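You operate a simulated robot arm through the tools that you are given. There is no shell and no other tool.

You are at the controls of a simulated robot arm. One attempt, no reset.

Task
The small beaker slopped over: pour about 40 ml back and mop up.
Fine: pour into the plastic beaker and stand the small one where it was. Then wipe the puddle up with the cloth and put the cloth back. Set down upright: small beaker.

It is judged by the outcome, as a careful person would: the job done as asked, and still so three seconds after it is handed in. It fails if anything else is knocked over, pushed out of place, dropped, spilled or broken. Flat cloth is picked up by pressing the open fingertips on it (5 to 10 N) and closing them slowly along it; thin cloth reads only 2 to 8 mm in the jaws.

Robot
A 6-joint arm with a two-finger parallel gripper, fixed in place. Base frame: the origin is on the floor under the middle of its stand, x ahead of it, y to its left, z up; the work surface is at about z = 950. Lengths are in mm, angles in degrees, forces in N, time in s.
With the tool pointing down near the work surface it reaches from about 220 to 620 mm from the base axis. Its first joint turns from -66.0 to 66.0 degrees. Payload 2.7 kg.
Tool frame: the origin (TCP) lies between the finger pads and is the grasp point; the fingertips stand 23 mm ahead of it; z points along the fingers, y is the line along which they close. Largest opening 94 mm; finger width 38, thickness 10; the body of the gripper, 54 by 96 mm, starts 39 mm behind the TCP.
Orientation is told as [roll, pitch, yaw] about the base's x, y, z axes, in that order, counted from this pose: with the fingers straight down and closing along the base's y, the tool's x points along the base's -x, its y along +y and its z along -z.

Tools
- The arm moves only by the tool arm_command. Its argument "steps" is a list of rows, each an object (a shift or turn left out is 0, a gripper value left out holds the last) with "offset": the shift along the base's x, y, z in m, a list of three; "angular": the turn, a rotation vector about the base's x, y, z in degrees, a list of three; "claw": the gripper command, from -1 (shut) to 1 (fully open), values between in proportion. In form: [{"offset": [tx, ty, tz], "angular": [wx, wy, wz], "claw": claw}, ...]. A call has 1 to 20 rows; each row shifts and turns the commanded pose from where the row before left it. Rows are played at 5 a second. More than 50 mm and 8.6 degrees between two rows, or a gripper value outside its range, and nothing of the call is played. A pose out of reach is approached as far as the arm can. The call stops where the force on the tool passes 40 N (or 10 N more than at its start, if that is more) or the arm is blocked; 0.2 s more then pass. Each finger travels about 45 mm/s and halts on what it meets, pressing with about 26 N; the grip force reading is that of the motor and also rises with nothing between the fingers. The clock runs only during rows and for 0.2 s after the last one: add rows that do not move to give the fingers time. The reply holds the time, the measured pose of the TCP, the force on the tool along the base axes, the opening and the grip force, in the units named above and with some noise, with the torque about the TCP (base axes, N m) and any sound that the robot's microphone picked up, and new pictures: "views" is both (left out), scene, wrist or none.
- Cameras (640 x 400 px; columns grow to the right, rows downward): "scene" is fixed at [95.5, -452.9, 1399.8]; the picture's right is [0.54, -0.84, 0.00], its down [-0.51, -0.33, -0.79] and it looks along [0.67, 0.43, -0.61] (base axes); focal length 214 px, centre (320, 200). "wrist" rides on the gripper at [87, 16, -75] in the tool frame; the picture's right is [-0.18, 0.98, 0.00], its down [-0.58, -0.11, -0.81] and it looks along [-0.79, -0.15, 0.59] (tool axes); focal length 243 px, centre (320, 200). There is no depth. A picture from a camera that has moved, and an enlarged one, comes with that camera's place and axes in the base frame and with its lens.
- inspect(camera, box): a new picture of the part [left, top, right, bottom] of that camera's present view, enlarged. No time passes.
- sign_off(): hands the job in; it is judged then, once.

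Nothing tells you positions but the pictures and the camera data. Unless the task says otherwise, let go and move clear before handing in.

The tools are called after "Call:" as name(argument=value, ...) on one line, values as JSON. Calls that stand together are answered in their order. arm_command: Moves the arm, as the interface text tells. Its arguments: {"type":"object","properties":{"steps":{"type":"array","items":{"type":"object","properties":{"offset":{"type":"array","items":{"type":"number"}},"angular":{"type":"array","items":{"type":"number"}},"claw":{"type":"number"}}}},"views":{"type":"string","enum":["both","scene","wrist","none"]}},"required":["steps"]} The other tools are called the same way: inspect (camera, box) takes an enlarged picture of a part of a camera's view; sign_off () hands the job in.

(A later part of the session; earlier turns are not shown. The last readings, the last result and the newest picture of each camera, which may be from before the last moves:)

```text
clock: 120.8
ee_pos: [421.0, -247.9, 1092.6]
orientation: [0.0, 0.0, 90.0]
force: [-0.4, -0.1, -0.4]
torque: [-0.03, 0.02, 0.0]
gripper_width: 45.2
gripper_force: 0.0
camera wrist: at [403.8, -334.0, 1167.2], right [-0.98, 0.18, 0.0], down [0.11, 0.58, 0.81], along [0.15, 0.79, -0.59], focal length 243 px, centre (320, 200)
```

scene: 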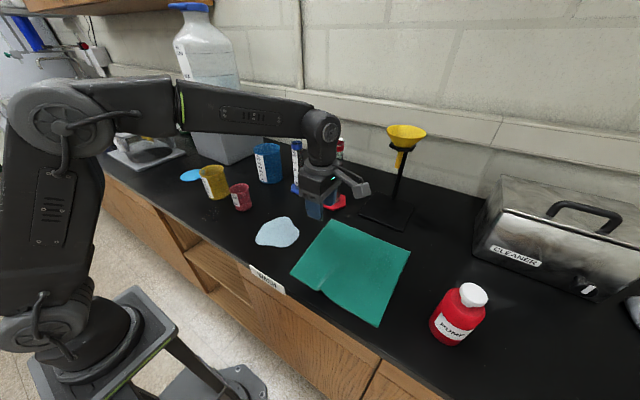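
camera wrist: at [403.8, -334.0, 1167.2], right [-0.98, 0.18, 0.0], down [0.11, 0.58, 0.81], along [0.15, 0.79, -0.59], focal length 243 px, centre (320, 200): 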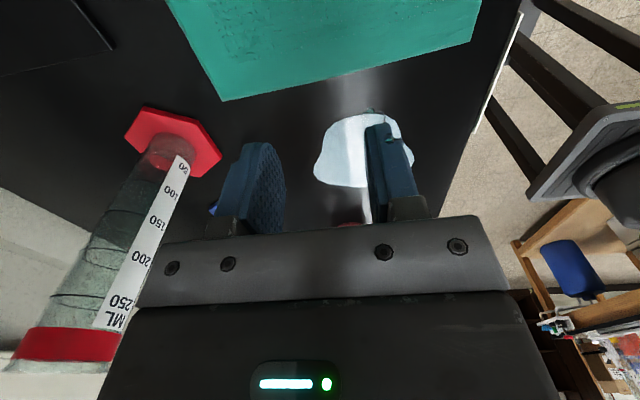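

The tool points straight down over the cloth, whose near-puddle edge is at y ≈ -227 here. I'll descend so both fingertips land on the cloth about 25 mm inside that edge.

Call:
arm_command(steps=[{"offset": [0, -0.004, -0.03]}, {"offset": [0, 0, -0.03]}, {"offset": [0, 0, -0.03]}, {"offset": [0, 0, -0.015]}, {"offset": [0, 0, 0]}], views="both")

Call:
inspect(camera="scene", box=[270, 160, 430, 280])

```text
clock: 122.0
ee_pos: [421.0, -249.8, 987.5]
orientation: [0.1, 0.0, 90.0]
force: [-0.1, -0.5, 0.4]
torque: [0.0, -0.02, 0.0]
gripper_width: 45.2
gripper_force: 0.1
camera wrist: at [403.2, -336.3, 1061.8], right [-0.98, 0.18, 0.0], down [0.11, 0.58, 0.81], along [0.15, 0.79, -0.59], focal length 243 px, centre (320, 200)
```

scene: 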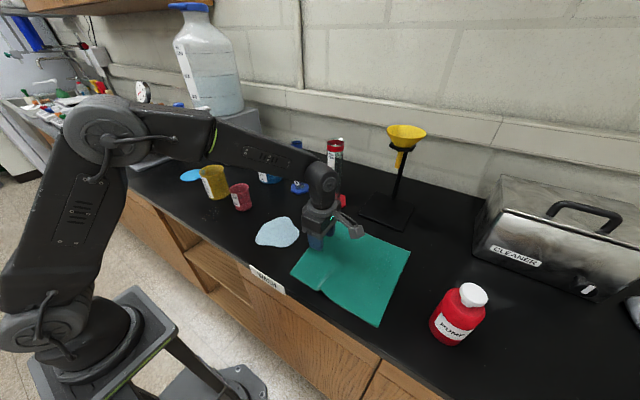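
wrist: 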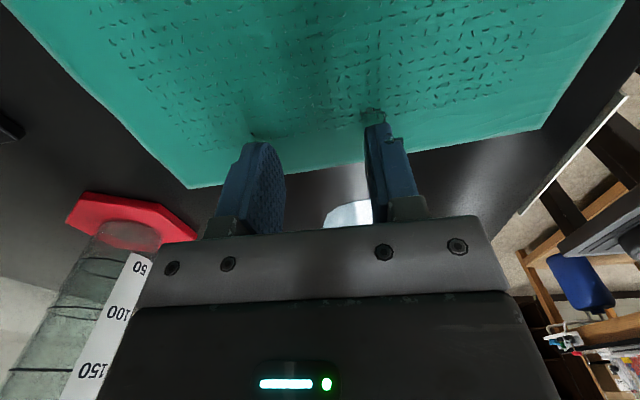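

```text
3.33 times, centred on (350, 220) of scene
camera zoom: at [95.5, -452.9, 1399.8], right [0.54, -0.84, 0.0], down [-0.51, -0.33, -0.79], along [0.67, 0.43, -0.61], focal length 715 px, centre (220, 133)
```

zoom: 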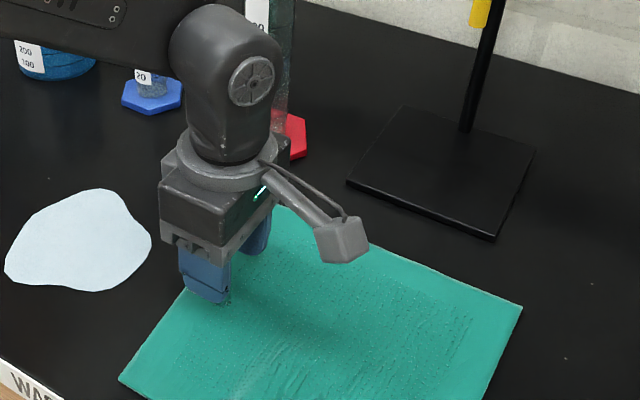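

Call:
arm_command(steps=[{"offset": [0, 0, -0.005]}, {"offset": [0, 0, -0.003]}, {"offset": [0, 0, 0]}], views="none")

Call:
arm_command(steps=[{"offset": [0, 0, -0.002]}, {"offset": [0, 0, 0]}], views="none")

Call:
arm_command(steps=[{"offset": [0, 0, -0.002]}, {"offset": [0, 0, 0]}], views="none")

```text
clock: 122.8
ee_pos: [420.1, -250.2, 980.2]
orientation: [0.1, 0.0, 90.0]
force: [0.1, 0.0, -0.3]
torque: [0.03, 0.02, 0.02]
gripper_width: 45.2
gripper_force: 0.1
```

```text
clock: 123.4
ee_pos: [419.3, -250.0, 978.7]
orientation: [0.0, 0.0, 90.0]
force: [-0.8, 0.0, 1.3]
torque: [0.01, -0.01, 0.01]
gripper_width: 45.2
gripper_force: 0.0
```

```text
clock: 124.0
ee_pos: [419.9, -250.5, 977.2]
orientation: [0.0, 0.0, 90.0]
force: [-1.6, 2.6, 7.3]
torque: [0.06, 0.04, 0.02]
gripper_width: 45.2
gripper_force: 0.0
```

Fingertips press at 7.3 N. Closing slowly along the cloth.

Call:
arm_command(steps=[{"claw": -0.1}, {"claw": -0.16}, {"claw": -0.22}, {"claw": -0.28}, {"claw": -0.34}, {"claw": -0.4}, {"claw": -0.46}, {"claw": -0.52}], views="both")

Call:
inspect(camera="wrist", box=[180, 60, 460, 235])

```text
clock: 125.8
ee_pos: [419.8, -250.1, 976.4]
orientation: [0.0, 0.1, 89.9]
force: [-1.0, 0.3, 11.8]
torque: [-0.01, 0.05, -0.02]
gripper_width: 22.1
gripper_force: 0.1
camera wrist: at [403.4, -337.2, 1050.3], right [-0.98, 0.18, 0.0], down [0.11, 0.58, 0.81], along [0.15, 0.79, -0.59], focal length 243 px, centre (320, 200)
```

scene: 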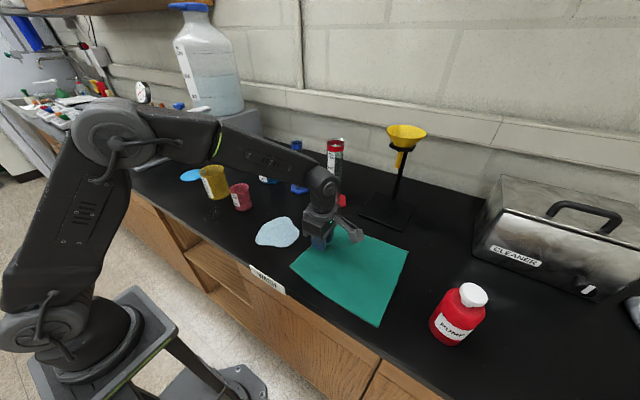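
wrist: 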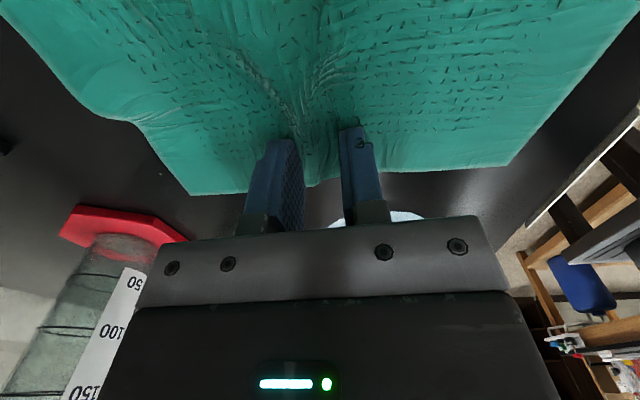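

```text
2.29 times, centred on (320, 148) of wrist
camera zoom: at [403.4, -337.2, 1050.3], right [-0.98, 0.18, 0.0], down [0.11, 0.58, 0.81], along [0.15, 0.79, -0.59], focal length 555 px, centre (320, 320)
```

zoom: 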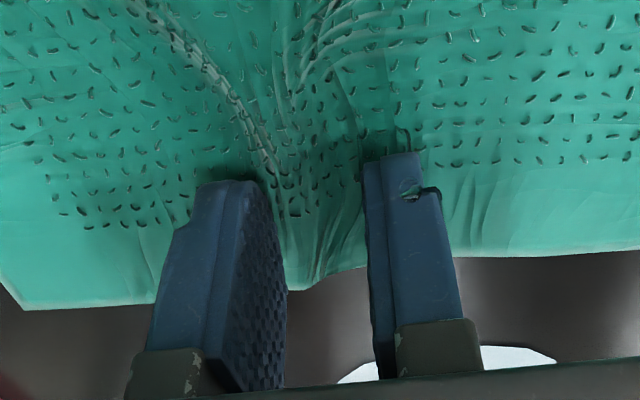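

The cloth is gathering between the fingers. I'll continue closing.

Call:
arm_command(steps=[{"offset": [0, 0, 0.0004], "claw": -0.58}, {"claw": -0.64}, {"claw": -0.7}, {"claw": -0.76}, {"claw": -0.82}, {"claw": -0.88}, {"claw": -0.94}, {"claw": -1.0}, {"claw": -1.0}, {"claw": -1.0}], views="both")

Call:
inspect(camera="wrist", box=[180, 60, 460, 235])

```text
clock: 128.0
ee_pos: [419.7, -251.0, 976.3]
orientation: [0.1, 0.0, 90.1]
force: [1.3, 0.5, 6.3]
torque: [0.01, -0.01, 0.01]
gripper_width: 3.3
gripper_force: 25.9
camera wrist: at [403.3, -337.2, 1050.7], right [-0.98, 0.18, 0.0], down [0.11, 0.58, 0.81], along [0.15, 0.79, -0.59], focal length 243 px, centre (320, 200)
```

scene: 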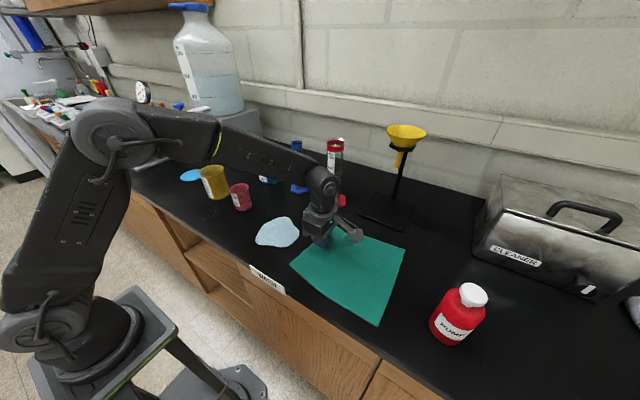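
wrist: 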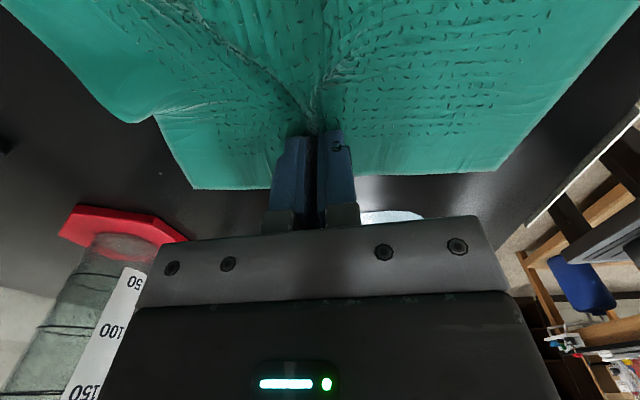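

```text
2.29 times, centred on (320, 148) of wrist
camera zoom: at [403.3, -337.2, 1050.7], right [-0.98, 0.18, 0.0], down [0.11, 0.58, 0.81], along [0.15, 0.79, -0.59], focal length 555 px, centre (320, 320)
```

zoom: 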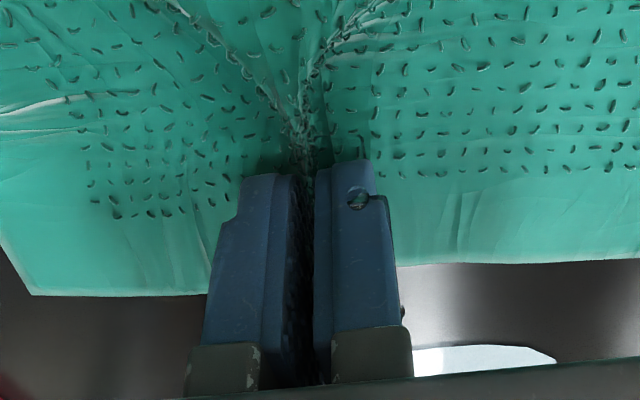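

The cloth is pinched (3.3 mm at 26 N). I'll lift the tips about 3 mm and draw the cloth toward the puddle, then check.

Call:
arm_command(steps=[{"offset": [0, 0, 0.003]}, {"offset": [0, 0.005, 0]}, {"offset": [0, 0.01, 0]}, {"offset": [0, 0.01, 0]}, {"offset": [0, 0.012, 0]}, {"offset": [0, 0.012, 0]}, {"offset": [0, 0.012, 0]}, {"offset": [0, 0.012, 0]}, {"offset": [0, 0, 0]}], views="both")

Call:
inspect(camera="scene", box=[230, 190, 430, 340])

```text
clock: 130.0
ee_pos: [420.3, -177.4, 981.6]
orientation: [0.1, 0.0, 90.0]
force: [-0.5, 0.6, -0.4]
torque: [0.04, 0.03, 0.01]
gripper_width: 3.2
gripper_force: 25.9
camera wrist: at [404.3, -263.6, 1054.3], right [-0.98, 0.18, 0.0], down [0.11, 0.58, 0.81], along [0.15, 0.79, -0.59], focal length 243 px, centre (320, 200)
```

scene: 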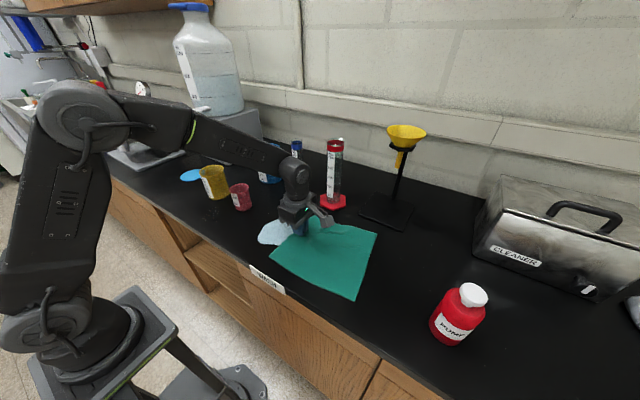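
wrist: 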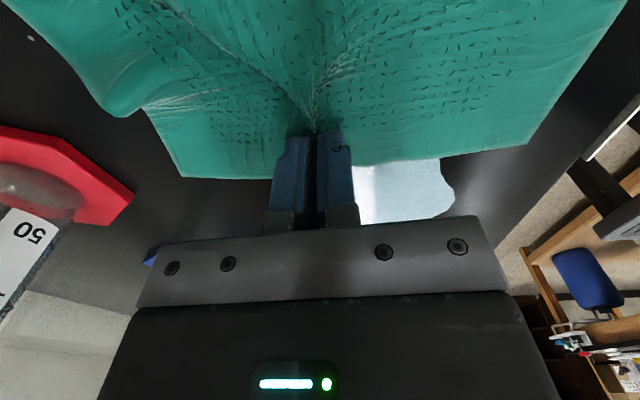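

```text
2.67 times, centred on (330, 265) of scene
camera zoom: at [95.5, -452.9, 1399.8], right [0.54, -0.84, 0.0], down [-0.51, -0.33, -0.79], along [0.67, 0.43, -0.61], focal length 572 px, centre (293, 27)
```

zoom: 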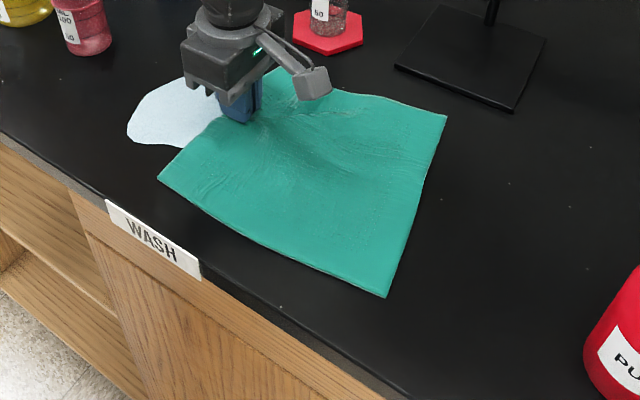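

The whole cloth follows well. I'll continue over the puddle, slightly lower so it stays in contact.

Call:
arm_command(steps=[{"offset": [0, 0.01, -0.001]}, {"offset": [0, 0.012, -0.001]}, {"offset": [0, 0.012, 0]}, {"offset": [0, 0.012, 0]}, {"offset": [0, 0.012, 0]}, {"offset": [0, 0.012, 0]}, {"offset": [0, 0.012, 0]}, {"offset": [0, 0.012, 0]}, {"offset": [0, 0.012, 0]}, {"offset": [0, 0.01, 0]}, {"offset": [0, 0, 0]}], views="both")

Call:
inspect(camera="scene", box=[210, 170, 410, 320])

```text
clock: 132.4
ee_pos: [420.4, -63.5, 978.4]
orientation: [0.1, -0.1, 89.9]
force: [-0.4, -2.2, 2.8]
torque: [-0.03, 0.03, -0.02]
gripper_width: 3.3
gripper_force: 26.0
camera wrist: at [403.2, -149.0, 1051.3], right [-0.98, 0.18, 0.0], down [0.11, 0.58, 0.81], along [0.15, 0.79, -0.59], focal length 243 px, centre (320, 200)
```

scene: 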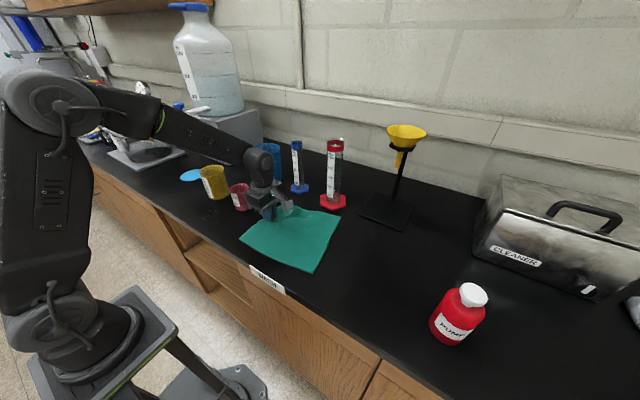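
wrist: 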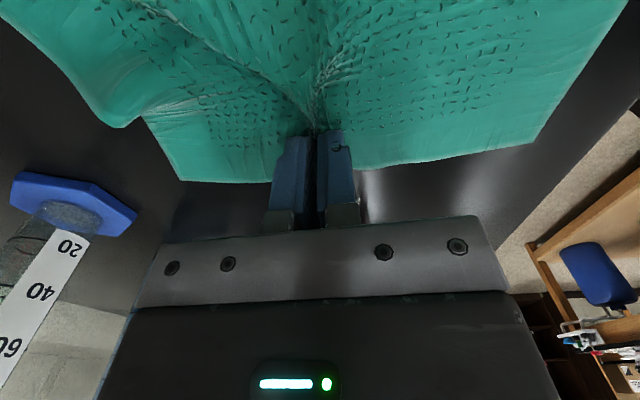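

```text
2.67 times, centred on (310, 245) of scene
camera zoom: at [95.4, -452.9, 1399.8], right [0.54, -0.84, 0.0], down [-0.51, -0.33, -0.79], along [0.67, 0.43, -0.61], focal length 572 px, centre (347, 80)
```

zoom: 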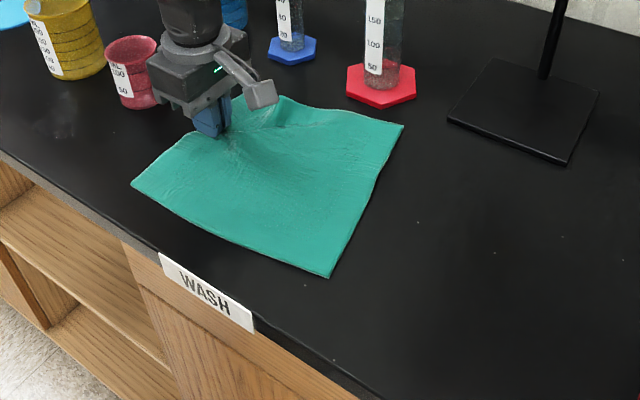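

The cloth now covers the whole puddle area. I'll lower it, release by opening slowly, and lift away so I can pull it back flat from its other edge.

Call:
arm_command(steps=[{"offset": [0, 0.006, 0]}, {"offset": [0, 0, -0.001]}, {"claw": -0.9}, {"claw": -0.8}, {"claw": -0.7}, {"claw": -0.6}, {"claw": -0.5}, {"claw": -0.4}, {"claw": -0.3}, {"claw": -0.2}, {"claw": -0.1}, {"claw": -0.04}, {"offset": [0, 0, 0.01]}, {"offset": [0, 0, 0.03]}, {"offset": [0, 0, 0.04]}, {"offset": [0, 0, 0.04]}, {"offset": [0, 0, 0.02]}, {"offset": [0, 0, 0]}], views="both")

Call:
inspect(camera="scene", box=[210, 170, 410, 320])

```text
clock: 136.2
ee_pos: [419.5, -56.2, 1119.9]
orientation: [0.1, 0.0, 90.0]
force: [0.6, -0.2, 0.6]
torque: [0.0, 0.0, 0.02]
gripper_width: 45.2
gripper_force: 0.0
camera wrist: at [402.8, -142.2, 1193.7], right [-0.98, 0.18, 0.0], down [0.11, 0.58, 0.81], along [0.15, 0.79, -0.59], focal length 243 px, centre (320, 200)
```

scene: 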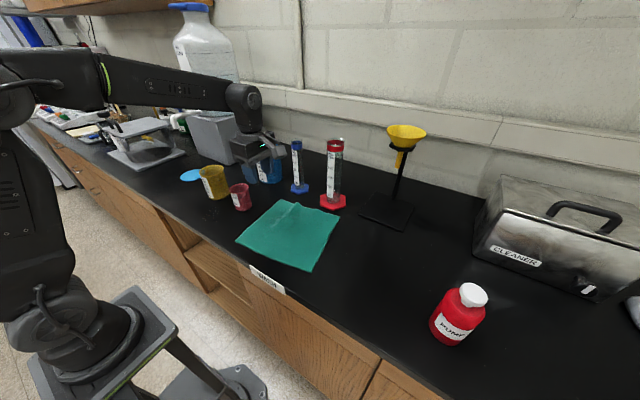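
wrist: 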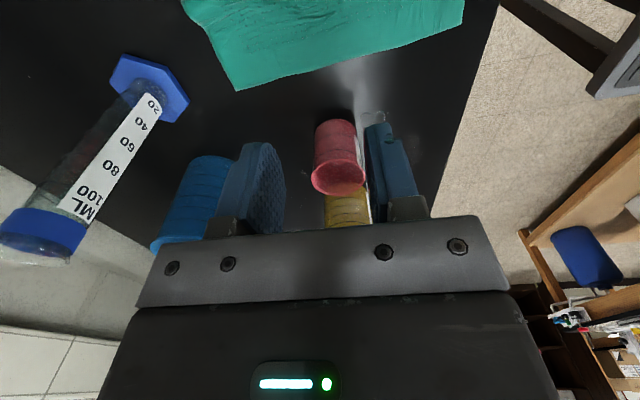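

```text
2.67 times, centred on (310, 245) of scene
camera zoom: at [95.5, -452.9, 1399.8], right [0.54, -0.84, 0.0], down [-0.51, -0.33, -0.79], along [0.67, 0.43, -0.61], focal length 572 px, centre (347, 80)
```

zoom: 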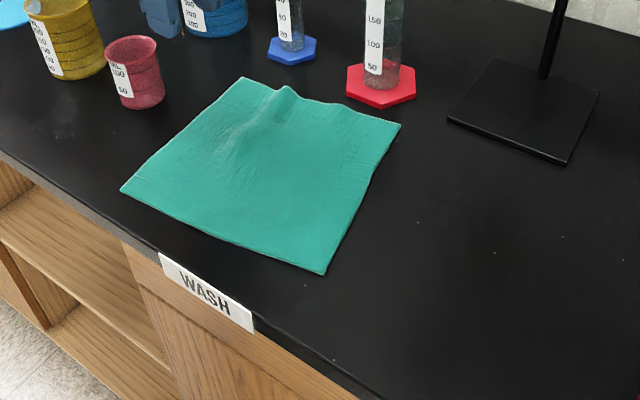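

The cloth lies flat over the puddle, slightly rotated. I'll move to its trailing edge (midpoint about (446, -254)) to pinch it there and draw it back.

Call:
arm_command(steps=[{"offset": [0.003, -0.03, 0]}, {"offset": [0.005, -0.04, 0]}, {"offset": [0.005, -0.04, 0]}, {"offset": [0.005, -0.04, -0.02]}, {"offset": [0.004, -0.024, -0.03]}, {"offset": [0, 0, -0.03]}, {"offset": [0, 0, 0]}], views="both")

Call:
inspect(camera="scene", box=[210, 170, 410, 320])

```text
clock: 137.8
ee_pos: [441.8, -232.9, 1034.7]
orientation: [0.0, 0.0, 89.9]
force: [-0.2, 0.4, -0.1]
torque: [-0.01, 0.02, 0.01]
gripper_width: 45.0
gripper_force: 0.1
camera wrist: at [425.5, -319.2, 1108.8], right [-0.98, 0.18, 0.0], down [0.11, 0.58, 0.81], along [0.15, 0.79, -0.59], focal length 243 px, centre (320, 200)
```

scene: 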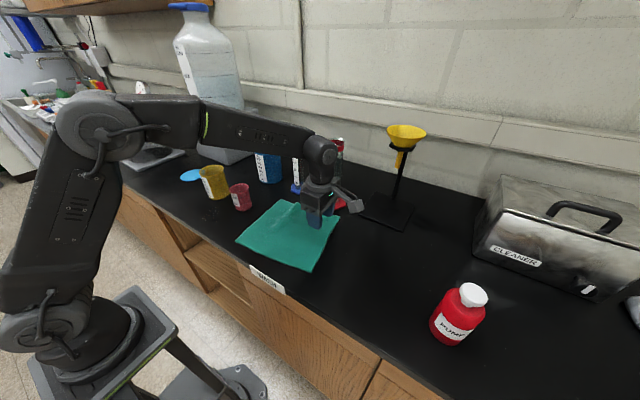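
wrist: 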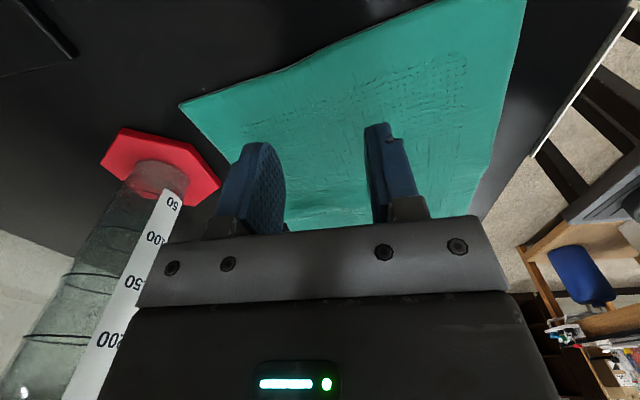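

```text
2.67 times, centred on (310, 245) of scene
camera zoom: at [95.5, -452.9, 1399.8], right [0.54, -0.84, 0.0], down [-0.51, -0.33, -0.79], along [0.67, 0.43, -0.61], focal length 572 px, centre (347, 80)
```

zoom: 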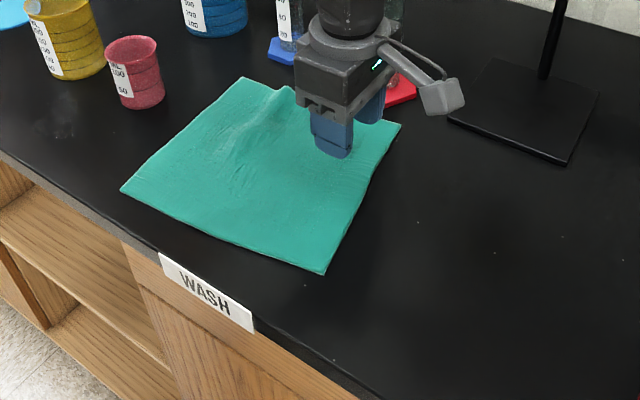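

Call:
arm_command(steps=[{"offset": [0, 0, -0.03]}, {"offset": [0, 0, -0.02]}, {"offset": [0, 0, -0.003]}, {"offset": [0, 0, 0]}], views="none")

Call:
arm_command(steps=[{"offset": [0, 0, -0.002]}, {"offset": [0, 0, 0]}], views="none")

Call:
arm_command(steps=[{"offset": [0, 0, -0.0015]}, {"offset": [0, 0, 0]}], views="none")

```text
clock: 138.8
ee_pos: [440.9, -231.3, 983.2]
orientation: [0.2, 0.0, 90.0]
force: [0.2, 0.4, -0.6]
torque: [-0.06, 0.0, 0.0]
gripper_width: 45.0
gripper_force: 0.0
```

```text
clock: 139.4
ee_pos: [440.4, -230.0, 982.1]
orientation: [0.1, 0.0, 89.9]
force: [0.6, -1.0, -0.1]
torque: [-0.01, 0.02, 0.02]
gripper_width: 45.1
gripper_force: 0.0
```

```text
clock: 140.0
ee_pos: [440.3, -231.7, 980.7]
orientation: [0.1, 0.1, 90.1]
force: [0.0, -0.1, -0.5]
torque: [-0.03, 0.0, 0.04]
gripper_width: 45.2
gripper_force: 0.1
```

Call:
arm_command(steps=[{"offset": [0, 0, -0.002]}, {"offset": [0, 0, 0]}], views="none")

Call:
arm_command(steps=[{"offset": [0, 0, -0.0015]}, {"offset": [0, 0, 0]}], views="none")

```text
clock: 140.6
ee_pos: [442.5, -230.6, 979.4]
orientation: [0.1, 0.1, 89.9]
force: [0.4, -0.1, -0.4]
torque: [0.0, 0.01, 0.0]
gripper_width: 45.1
gripper_force: 0.0
```

```text
clock: 141.2
ee_pos: [441.2, -229.7, 978.8]
orientation: [0.1, 0.0, 89.9]
force: [-1.6, -0.1, 2.5]
torque: [-0.03, 0.01, 0.01]
gripper_width: 45.0
gripper_force: 0.1
```

Call:
arm_command(steps=[{"offset": [0, 0, -0.001]}, {"offset": [0, 0, 0]}], views="none")

Call:
arm_command(steps=[{"claw": -0.1}, {"claw": -0.16}, {"claw": -0.22}, {"claw": -0.28}, {"claw": -0.34}, {"claw": -0.4}, {"claw": -0.46}, {"claw": -0.52}, {"claw": -0.58}, {"claw": -0.64}, {"claw": -0.7}, {"claw": -0.76}, {"claw": -0.82}, {"claw": -0.88}, {"claw": -0.94}, {"claw": -1.0}, {"claw": -1.0}, {"claw": -1.0}], views="both")

```text
clock: 141.8
ee_pos: [441.9, -230.5, 978.3]
orientation: [0.0, 0.2, 90.1]
force: [-0.3, -0.8, 4.2]
torque: [0.0, -0.03, -0.01]
gripper_width: 45.1
gripper_force: 0.0
```

```text
clock: 145.6
ee_pos: [442.9, -229.9, 977.3]
orientation: [0.0, 0.0, 90.0]
force: [1.5, -0.5, 7.8]
torque: [0.0, -0.03, 0.02]
gripper_width: 0.2
gripper_force: 26.1
camera wrist: at [425.6, -316.6, 1050.9], right [-0.98, 0.18, 0.0], down [0.11, 0.58, 0.81], along [0.15, 0.79, -0.59], focal length 243 px, centre (320, 200)
```

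scene: 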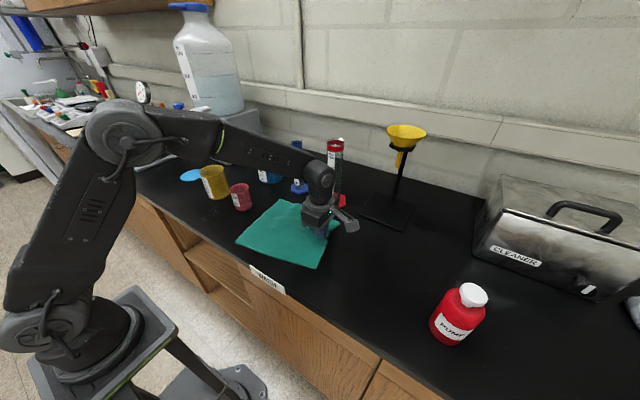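
wrist: 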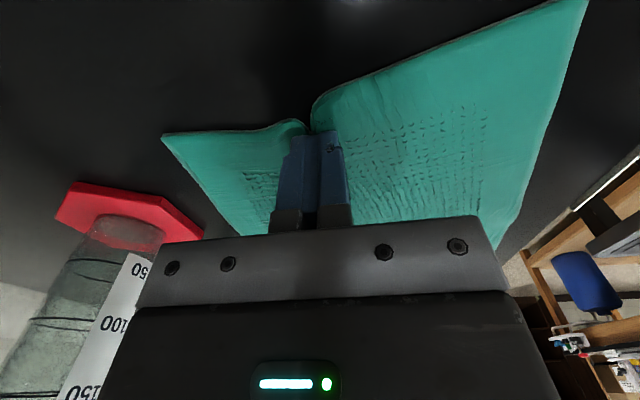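

The fingers closed on nothing (0.2 mm), because the edge slipped out. I'll reopen, move about 18 mm further onto the cloth, and press a little harder before closing.

Call:
arm_command(steps=[{"offset": [0, 0, 0.006]}, {"offset": [0, 0, 0.012], "claw": -0.8}, {"claw": -0.5}, {"claw": -0.2}, {"claw": -0.04}, {"offset": [-0.004, 0.01, 0]}, {"offset": [-0.004, 0.01, 0]}, {"offset": [0, 0, 0]}], views="both")

Call:
inspect(camera="wrist", box=[140, 0, 600, 235])

```text
clock: 147.4
ee_pos: [433.2, -210.0, 993.9]
orientation: [0.0, -0.1, 90.0]
force: [0.2, -0.2, -0.1]
torque: [0.01, -0.01, -0.03]
gripper_width: 45.1
gripper_force: 0.0
camera wrist: at [416.9, -296.9, 1068.7], right [-0.98, 0.18, 0.0], down [0.11, 0.58, 0.81], along [0.15, 0.79, -0.59], focal length 243 px, centre (320, 200)
```

scene: 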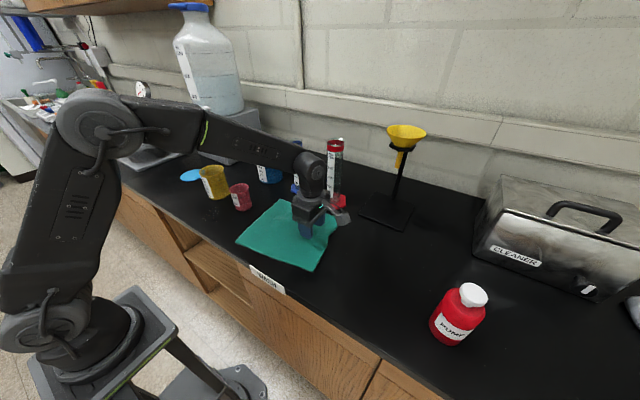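
wrist: 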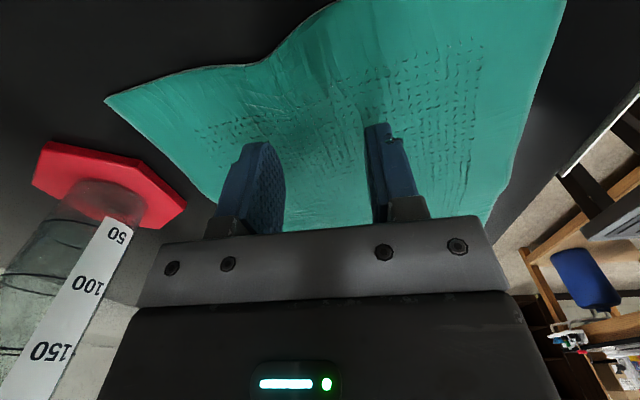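

```text
1.39 times, centred on (370, 118) of wrist
camera zoom: at [416.9, -296.9, 1068.7], right [-0.98, 0.18, 0.0], down [0.11, 0.58, 0.81], along [0.15, 0.79, -0.59], focal length 338 px, centre (250, 315)
```

zoom: 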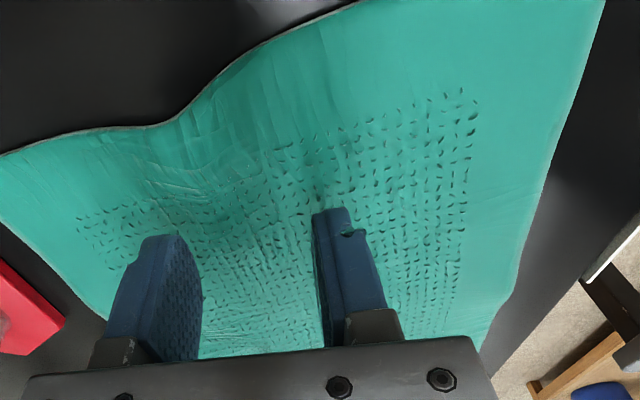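

Call:
arm_command(steps=[{"offset": [0, 0, -0.01]}, {"offset": [0, 0, -0.004]}, {"offset": [0, 0, 0]}], views="none")

Call:
arm_command(steps=[{"offset": [0, 0, -0.002]}, {"offset": [0, 0, 0]}], views="none")

Call:
arm_command(steps=[{"offset": [0, 0, -0.0015]}, {"offset": [0, 0, 0]}], views="none")

```text
clock: 148.2
ee_pos: [433.5, -208.8, 980.7]
orientation: [0.2, 0.0, 90.0]
force: [0.4, -0.1, 0.6]
torque: [-0.01, 0.02, -0.01]
gripper_width: 45.1
gripper_force: 0.1
```

```text
clock: 148.8
ee_pos: [433.9, -210.4, 978.3]
orientation: [0.1, 0.0, 90.0]
force: [-0.5, 0.2, 2.2]
torque: [-0.02, 0.0, 0.0]
gripper_width: 45.1
gripper_force: 0.0
```

```text
clock: 149.4
ee_pos: [434.5, -209.0, 978.0]
orientation: [0.0, 0.0, 89.9]
force: [-1.5, -0.8, 7.1]
torque: [-0.03, 0.03, -0.05]
gripper_width: 45.1
gripper_force: 0.0
```

Pressing at 7 N. Closing slowly.

Call:
arm_command(steps=[{"claw": -0.1}, {"claw": -0.16}, {"claw": -0.22}, {"claw": -0.28}, {"claw": -0.34}, {"claw": -0.4}, {"claw": -0.46}, {"claw": -0.52}, {"claw": -0.58}, {"claw": -0.64}, {"claw": -0.7}, {"claw": -0.76}, {"claw": -0.82}, {"claw": -0.88}, {"claw": -0.94}, {"claw": -1.0}, {"claw": -1.0}, {"claw": -1.0}], views="both")

Call:
inspect(camera="wrist", box=[140, 0, 600, 235])

```text
clock: 153.2
ee_pos: [435.0, -210.1, 976.2]
orientation: [0.0, 0.0, 89.9]
force: [-2.3, 0.2, 14.0]
torque: [0.04, 0.01, 0.0]
gripper_width: 5.0
gripper_force: 26.5
camera wrist: at [418.0, -295.9, 1050.3], right [-0.98, 0.18, 0.0], down [0.11, 0.58, 0.81], along [0.15, 0.79, -0.59], focal length 243 px, centre (320, 200)
```

scene: 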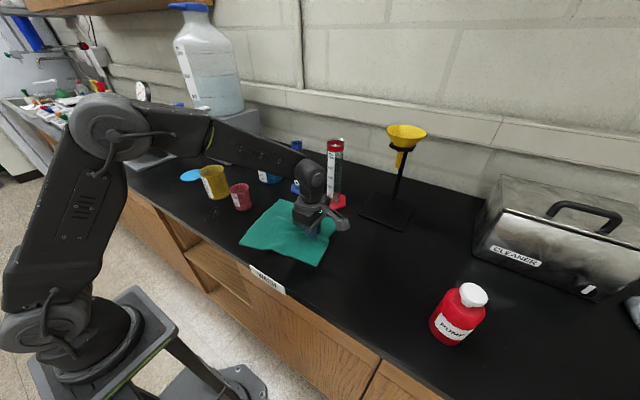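
wrist: 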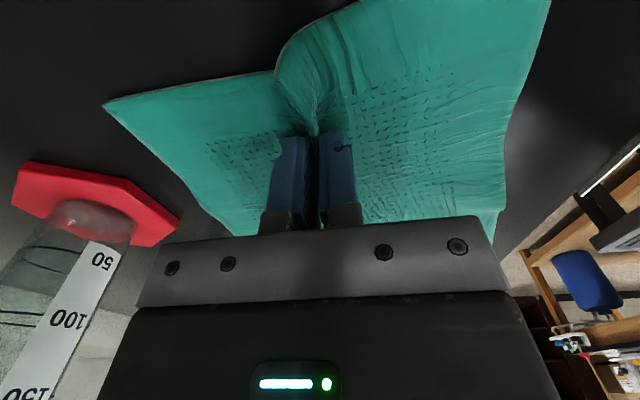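

```text
1.39 times, centred on (370, 118) of wrist
camera zoom: at [418.0, -295.9, 1050.3], right [-0.98, 0.18, 0.0], down [0.11, 0.58, 0.81], along [0.15, 0.79, -0.59], focal length 338 px, centre (250, 315)
```

zoom: 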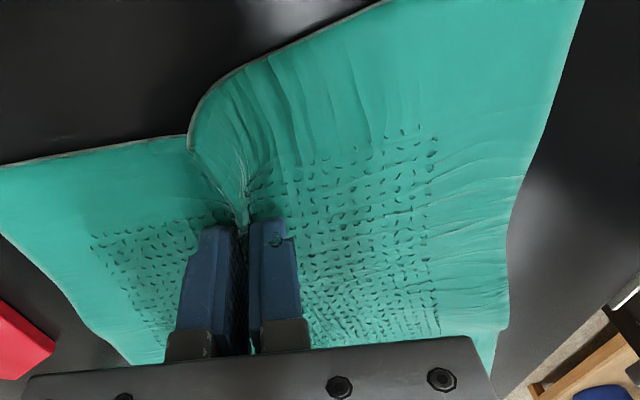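

Pinched (5.0 mm). I'll lift slightly and draw the cloth back toward its original place, wiping the puddle area again on the way.

Call:
arm_command(steps=[{"offset": [0, 0, 0.004]}, {"offset": [-0.001, -0.006, 0.001]}, {"offset": [-0.0015, -0.01, 0]}, {"offset": [-0.0015, -0.012, 0]}, {"offset": [-0.0015, -0.012, 0]}, {"offset": [-0.0015, -0.012, 0]}, {"offset": [-0.0015, -0.012, 0]}, {"offset": [-0.0015, -0.012, 0]}, {"offset": [-0.0015, -0.012, 0]}, {"offset": [0, 0, 0]}], views="both")

Call:
inspect(camera="scene", box=[210, 170, 410, 320])

```text
clock: 155.4
ee_pos: [421.9, -298.1, 981.8]
orientation: [0.1, 0.1, 89.9]
force: [0.1, 0.1, -0.6]
torque: [0.02, -0.01, -0.02]
gripper_width: 4.8
gripper_force: 26.4
camera wrist: at [405.1, -384.4, 1055.0], right [-0.98, 0.18, 0.0], down [0.11, 0.58, 0.81], along [0.15, 0.79, -0.59], focal length 243 px, centre (320, 200)
```

scene: 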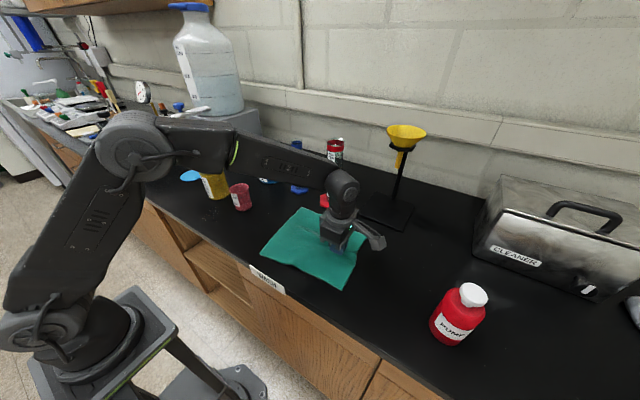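
wrist: 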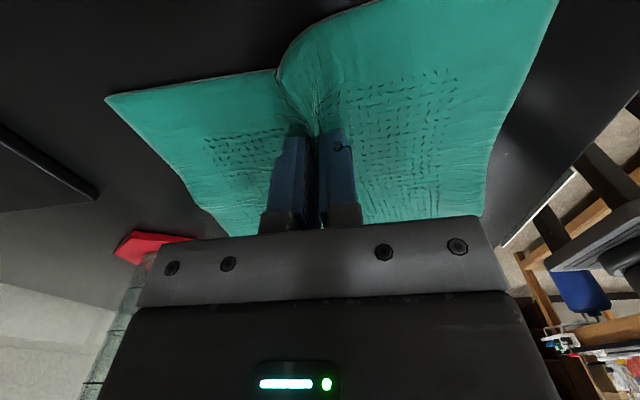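

```text
2.67 times, centred on (310, 245) of scene
camera zoom: at [95.5, -452.9, 1399.8], right [0.54, -0.84, 0.0], down [-0.51, -0.33, -0.79], along [0.67, 0.43, -0.61], focal length 572 px, centre (347, 80)
```

zoom: 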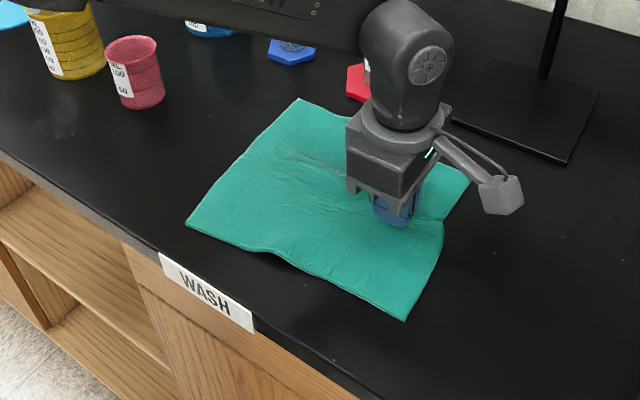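

The area uncovered so far is clean of the blue puddle. I'll check the small spill by yellow and the droplets beyond it while I'm here.

Call:
inspect(camera="scene", box=[200, 180, 280, 250])

Call:
inspect(camera="scene", box=[215, 165, 275, 215])

```text
5.71 times, centred on (240, 215) of scene
camera zoom: at [95.5, -452.9, 1399.8], right [0.54, -0.84, 0.0], down [-0.51, -0.33, -0.79], along [0.67, 0.43, -0.61], focal length 1226 px, centre (777, 114)
```

zoom: 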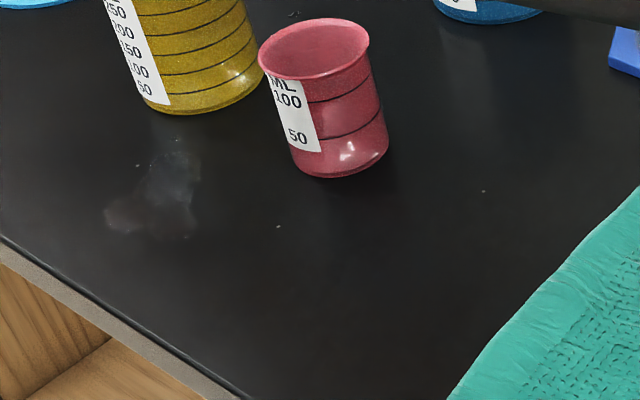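

```text
8.00 times, centred on (245, 190) of scene
camera zoom: at [95.5, -452.9, 1399.8], right [0.54, -0.84, 0.0], down [-0.51, -0.33, -0.79], along [0.67, 0.43, -0.61], focal length 1716 px, centre (920, 280)
```

zoom: 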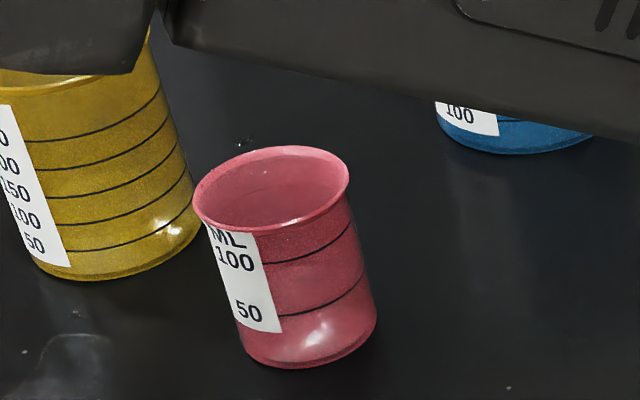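

There's a clear spill patch at about x 313–374, y 72–144, and a careful worker would mop that too. With the cloth already in hand, I'll lift it clear and take it to that patch along the free strip on the robot's side of pink.

Call:
arm_command(steps=[{"offset": [0, 0, 0.015]}, {"offset": [0, 0, 0.025]}, {"offset": [0, 0, 0.03]}, {"offset": [0, 0, 0.03]}, {"offset": [0, 0, 0.03]}, {"offset": [0, 0, 0.03]}, {"offset": [0, 0, 0.03]}, {"offset": [0, 0, 0.03]}, {"offset": [0, 0, 0.025]}, {"offset": [0, 0, 0]}, {"offset": [0, 0, 0]}], views="both")

Call:
inspect(camera="scene", box=[220, 130, 440, 330])

```text
clock: 157.8
ee_pos: [422.0, -296.4, 1225.5]
orientation: [0.1, 0.0, 89.9]
force: [-0.6, 0.5, -1.2]
torque: [0.01, -0.04, 0.0]
gripper_width: 4.8
gripper_force: 25.7
camera wrist: at [405.3, -383.0, 1299.6], right [-0.98, 0.18, 0.0], down [0.11, 0.58, 0.81], along [0.15, 0.79, -0.59], focal length 243 px, centre (320, 200)
```

scene: 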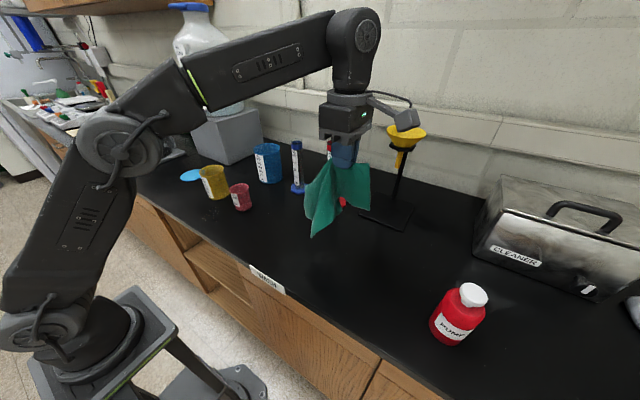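
wrist: 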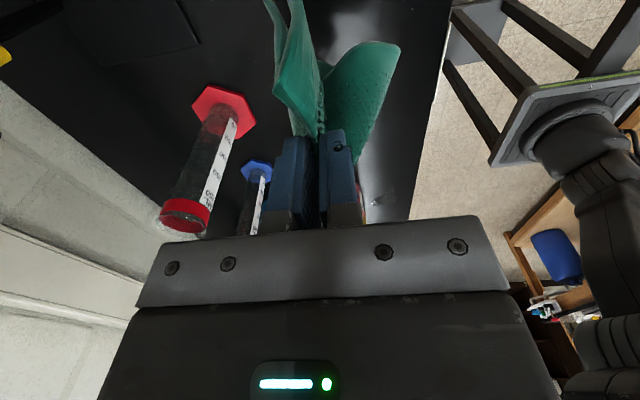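

```text
2.00 times, centred on (330, 230) of scene
camera zoom: at [95.5, -452.9, 1399.8], right [0.54, -0.84, 0.0], down [-0.51, -0.33, -0.79], along [0.67, 0.43, -0.61], focal length 429 px, centre (300, 140)
```

zoom: 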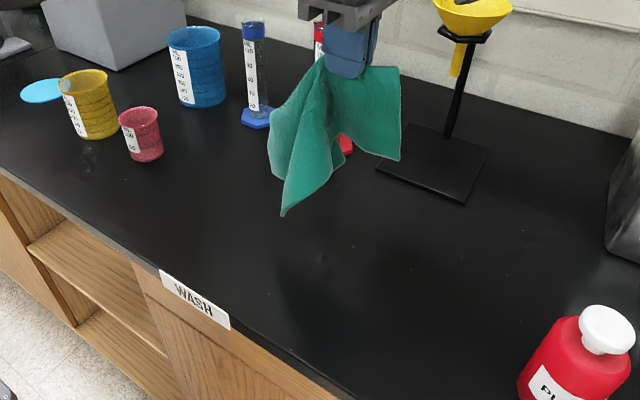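

The whole blue puddle is gone and the bench there is clean. Carrying the cloth gently over to the free strip short of the spill patch.

Call:
arm_command(steps=[{"offset": [-0.006, 0.01, 0]}, {"offset": [-0.01, 0.02, 0]}, {"offset": [-0.012, 0.024, 0]}, {"offset": [-0.012, 0.024, 0]}, {"offset": [-0.012, 0.024, 0]}, {"offset": [-0.012, 0.024, 0]}, {"offset": [-0.012, 0.024, 0]}, {"offset": [-0.012, 0.024, 0]}, {"offset": [-0.008, 0.018, 0]}, {"offset": [-0.004, 0.008, 0]}, {"offset": [0, 0, 0]}, {"offset": [0, 0, 0]}], views="both")

Call:
inspect(camera="scene", box=[150, 100, 390, 300])

```text
clock: 160.4
ee_pos: [324.3, -97.4, 1227.2]
orientation: [0.2, 0.1, 90.0]
force: [0.1, 0.1, -0.4]
torque: [0.02, -0.02, -0.02]
gripper_width: 4.9
gripper_force: 25.6
camera wrist: at [307.0, -184.6, 1301.4], right [-0.98, 0.18, 0.0], down [0.11, 0.58, 0.81], along [0.15, 0.79, -0.59], focal length 243 px, centre (320, 200)
```

scene: 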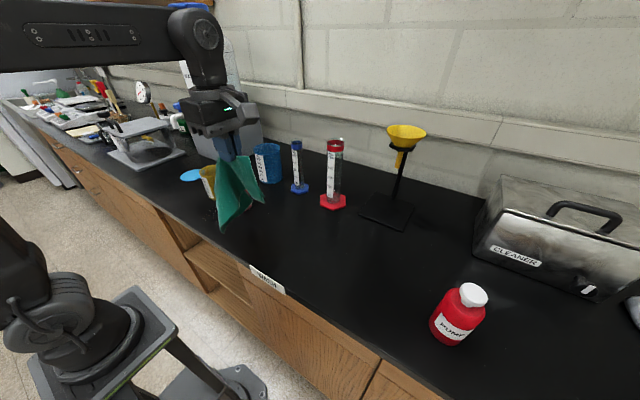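
wrist: 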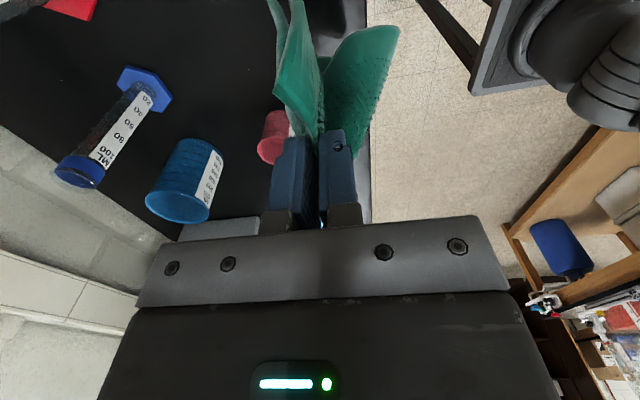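

```text
2.00 times, centred on (270, 200) of scene
camera zoom: at [95.5, -452.9, 1399.8], right [0.54, -0.84, 0.0], down [-0.51, -0.33, -0.79], along [0.67, 0.43, -0.61], focal length 429 px, centre (420, 200)
```

zoom: 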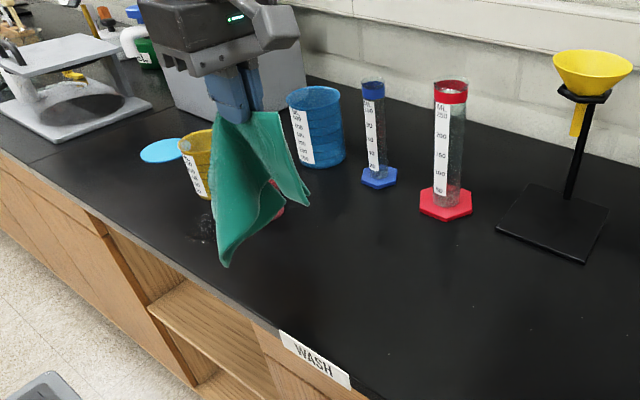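

Call:
arm_command(steps=[{"offset": [0, 0.002, -0.02]}, {"offset": [0, 0.004, -0.025]}, {"offset": [0, 0.006, -0.025]}, {"offset": [0, 0.01, -0.025]}, {"offset": [0, 0.012, -0.025]}, {"offset": [0, 0.014, -0.025]}, {"offset": [0, 0.014, -0.025]}, {"offset": [0, 0, 0]}], views="both")

Call:
inspect(camera="scene", box=[150, 100, 390, 300])

```text
clock: 162.2
ee_pos: [321.8, -34.0, 1055.9]
orientation: [0.0, 0.1, 90.0]
force: [0.1, 0.0, -0.8]
torque: [0.01, -0.02, -0.04]
gripper_width: 4.5
gripper_force: 26.0
camera wrist: at [305.6, -121.3, 1129.8], right [-0.98, 0.18, 0.0], down [0.11, 0.58, 0.81], along [0.15, 0.79, -0.59], focal length 243 px, centre (320, 200)
```

scene: 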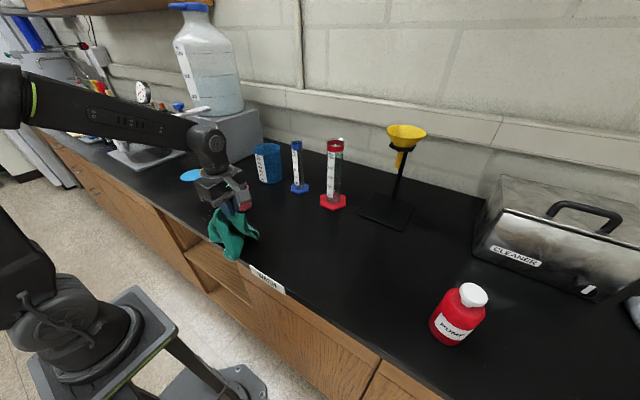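
wrist: 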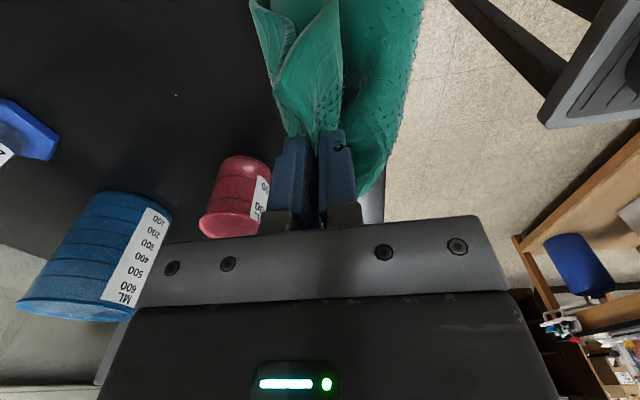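

```text
2.00 times, centred on (270, 200) of scene
camera zoom: at [95.5, -452.9, 1399.8], right [0.54, -0.84, 0.0], down [-0.51, -0.33, -0.79], along [0.67, 0.43, -0.61], focal length 429 px, centre (420, 200)
```

zoom: 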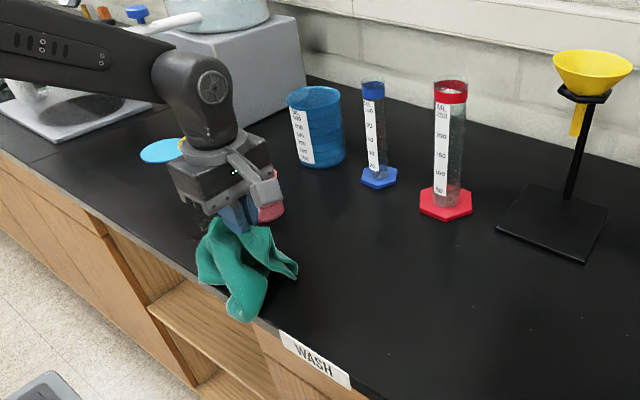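

Call:
arm_command(steps=[{"offset": [0.001, 0.01, -0.012]}, {"offset": [0.001, 0.012, -0.012]}, {"offset": [0.001, 0.012, -0.012]}, {"offset": [0.001, 0.012, -0.01]}, {"offset": [0.001, 0.012, -0.008]}, {"offset": [0.001, 0.012, -0.006]}, {"offset": [0, 0.01, -0.004]}, {"offset": [0, 0, 0]}], views="both")

Call:
inspect(camera="scene", box=[150, 130, 310, 270])

Call:
inspect(camera="wrist", box=[160, 0, 480, 235])

```text
clock: 164.0
ee_pos: [327.5, 43.8, 993.7]
orientation: [0.1, 0.0, 90.0]
force: [0.1, -0.1, 2.0]
torque: [-0.04, 0.0, 0.0]
gripper_width: 4.6
gripper_force: 26.6
camera wrist: at [311.1, -42.6, 1066.2], right [-0.98, 0.18, 0.0], down [0.11, 0.58, 0.81], along [0.15, 0.79, -0.59], focal length 243 px, centre (320, 200)
```

scene: 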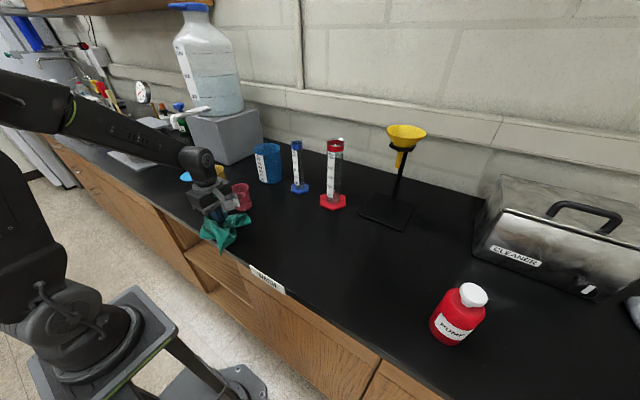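
wrist: 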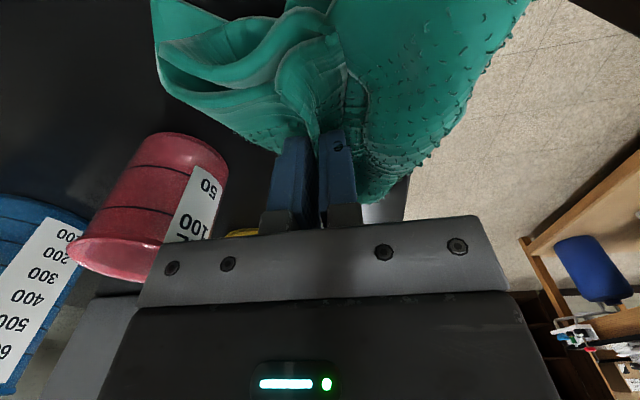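

```text
2.86 times, centred on (230, 200) of scene
camera zoom: at [95.5, -452.9, 1399.8], right [0.54, -0.84, 0.0], down [-0.51, -0.33, -0.79], along [0.67, 0.43, -0.61], focal length 613 px, centre (577, 200)
```

zoom: 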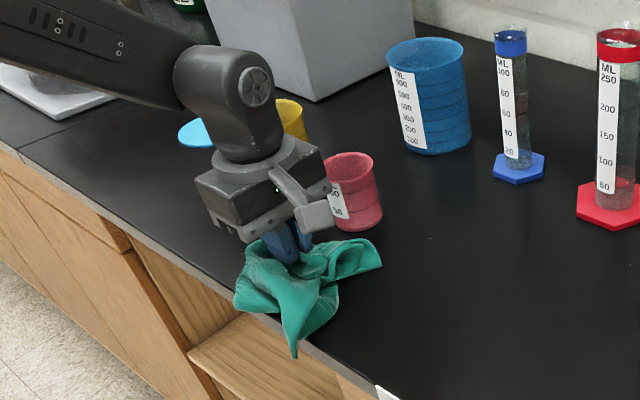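

```text
1.70 times, centred on (320, 118) of wrist
camera zoom: at [311.1, -42.6, 1066.2], right [-0.98, 0.18, 0.0], down [0.11, 0.58, 0.81], along [0.15, 0.79, -0.59], focal length 413 px, centre (320, 340)
```

zoom: 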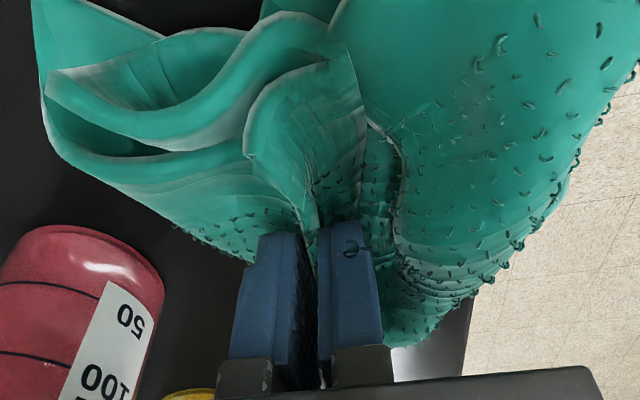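

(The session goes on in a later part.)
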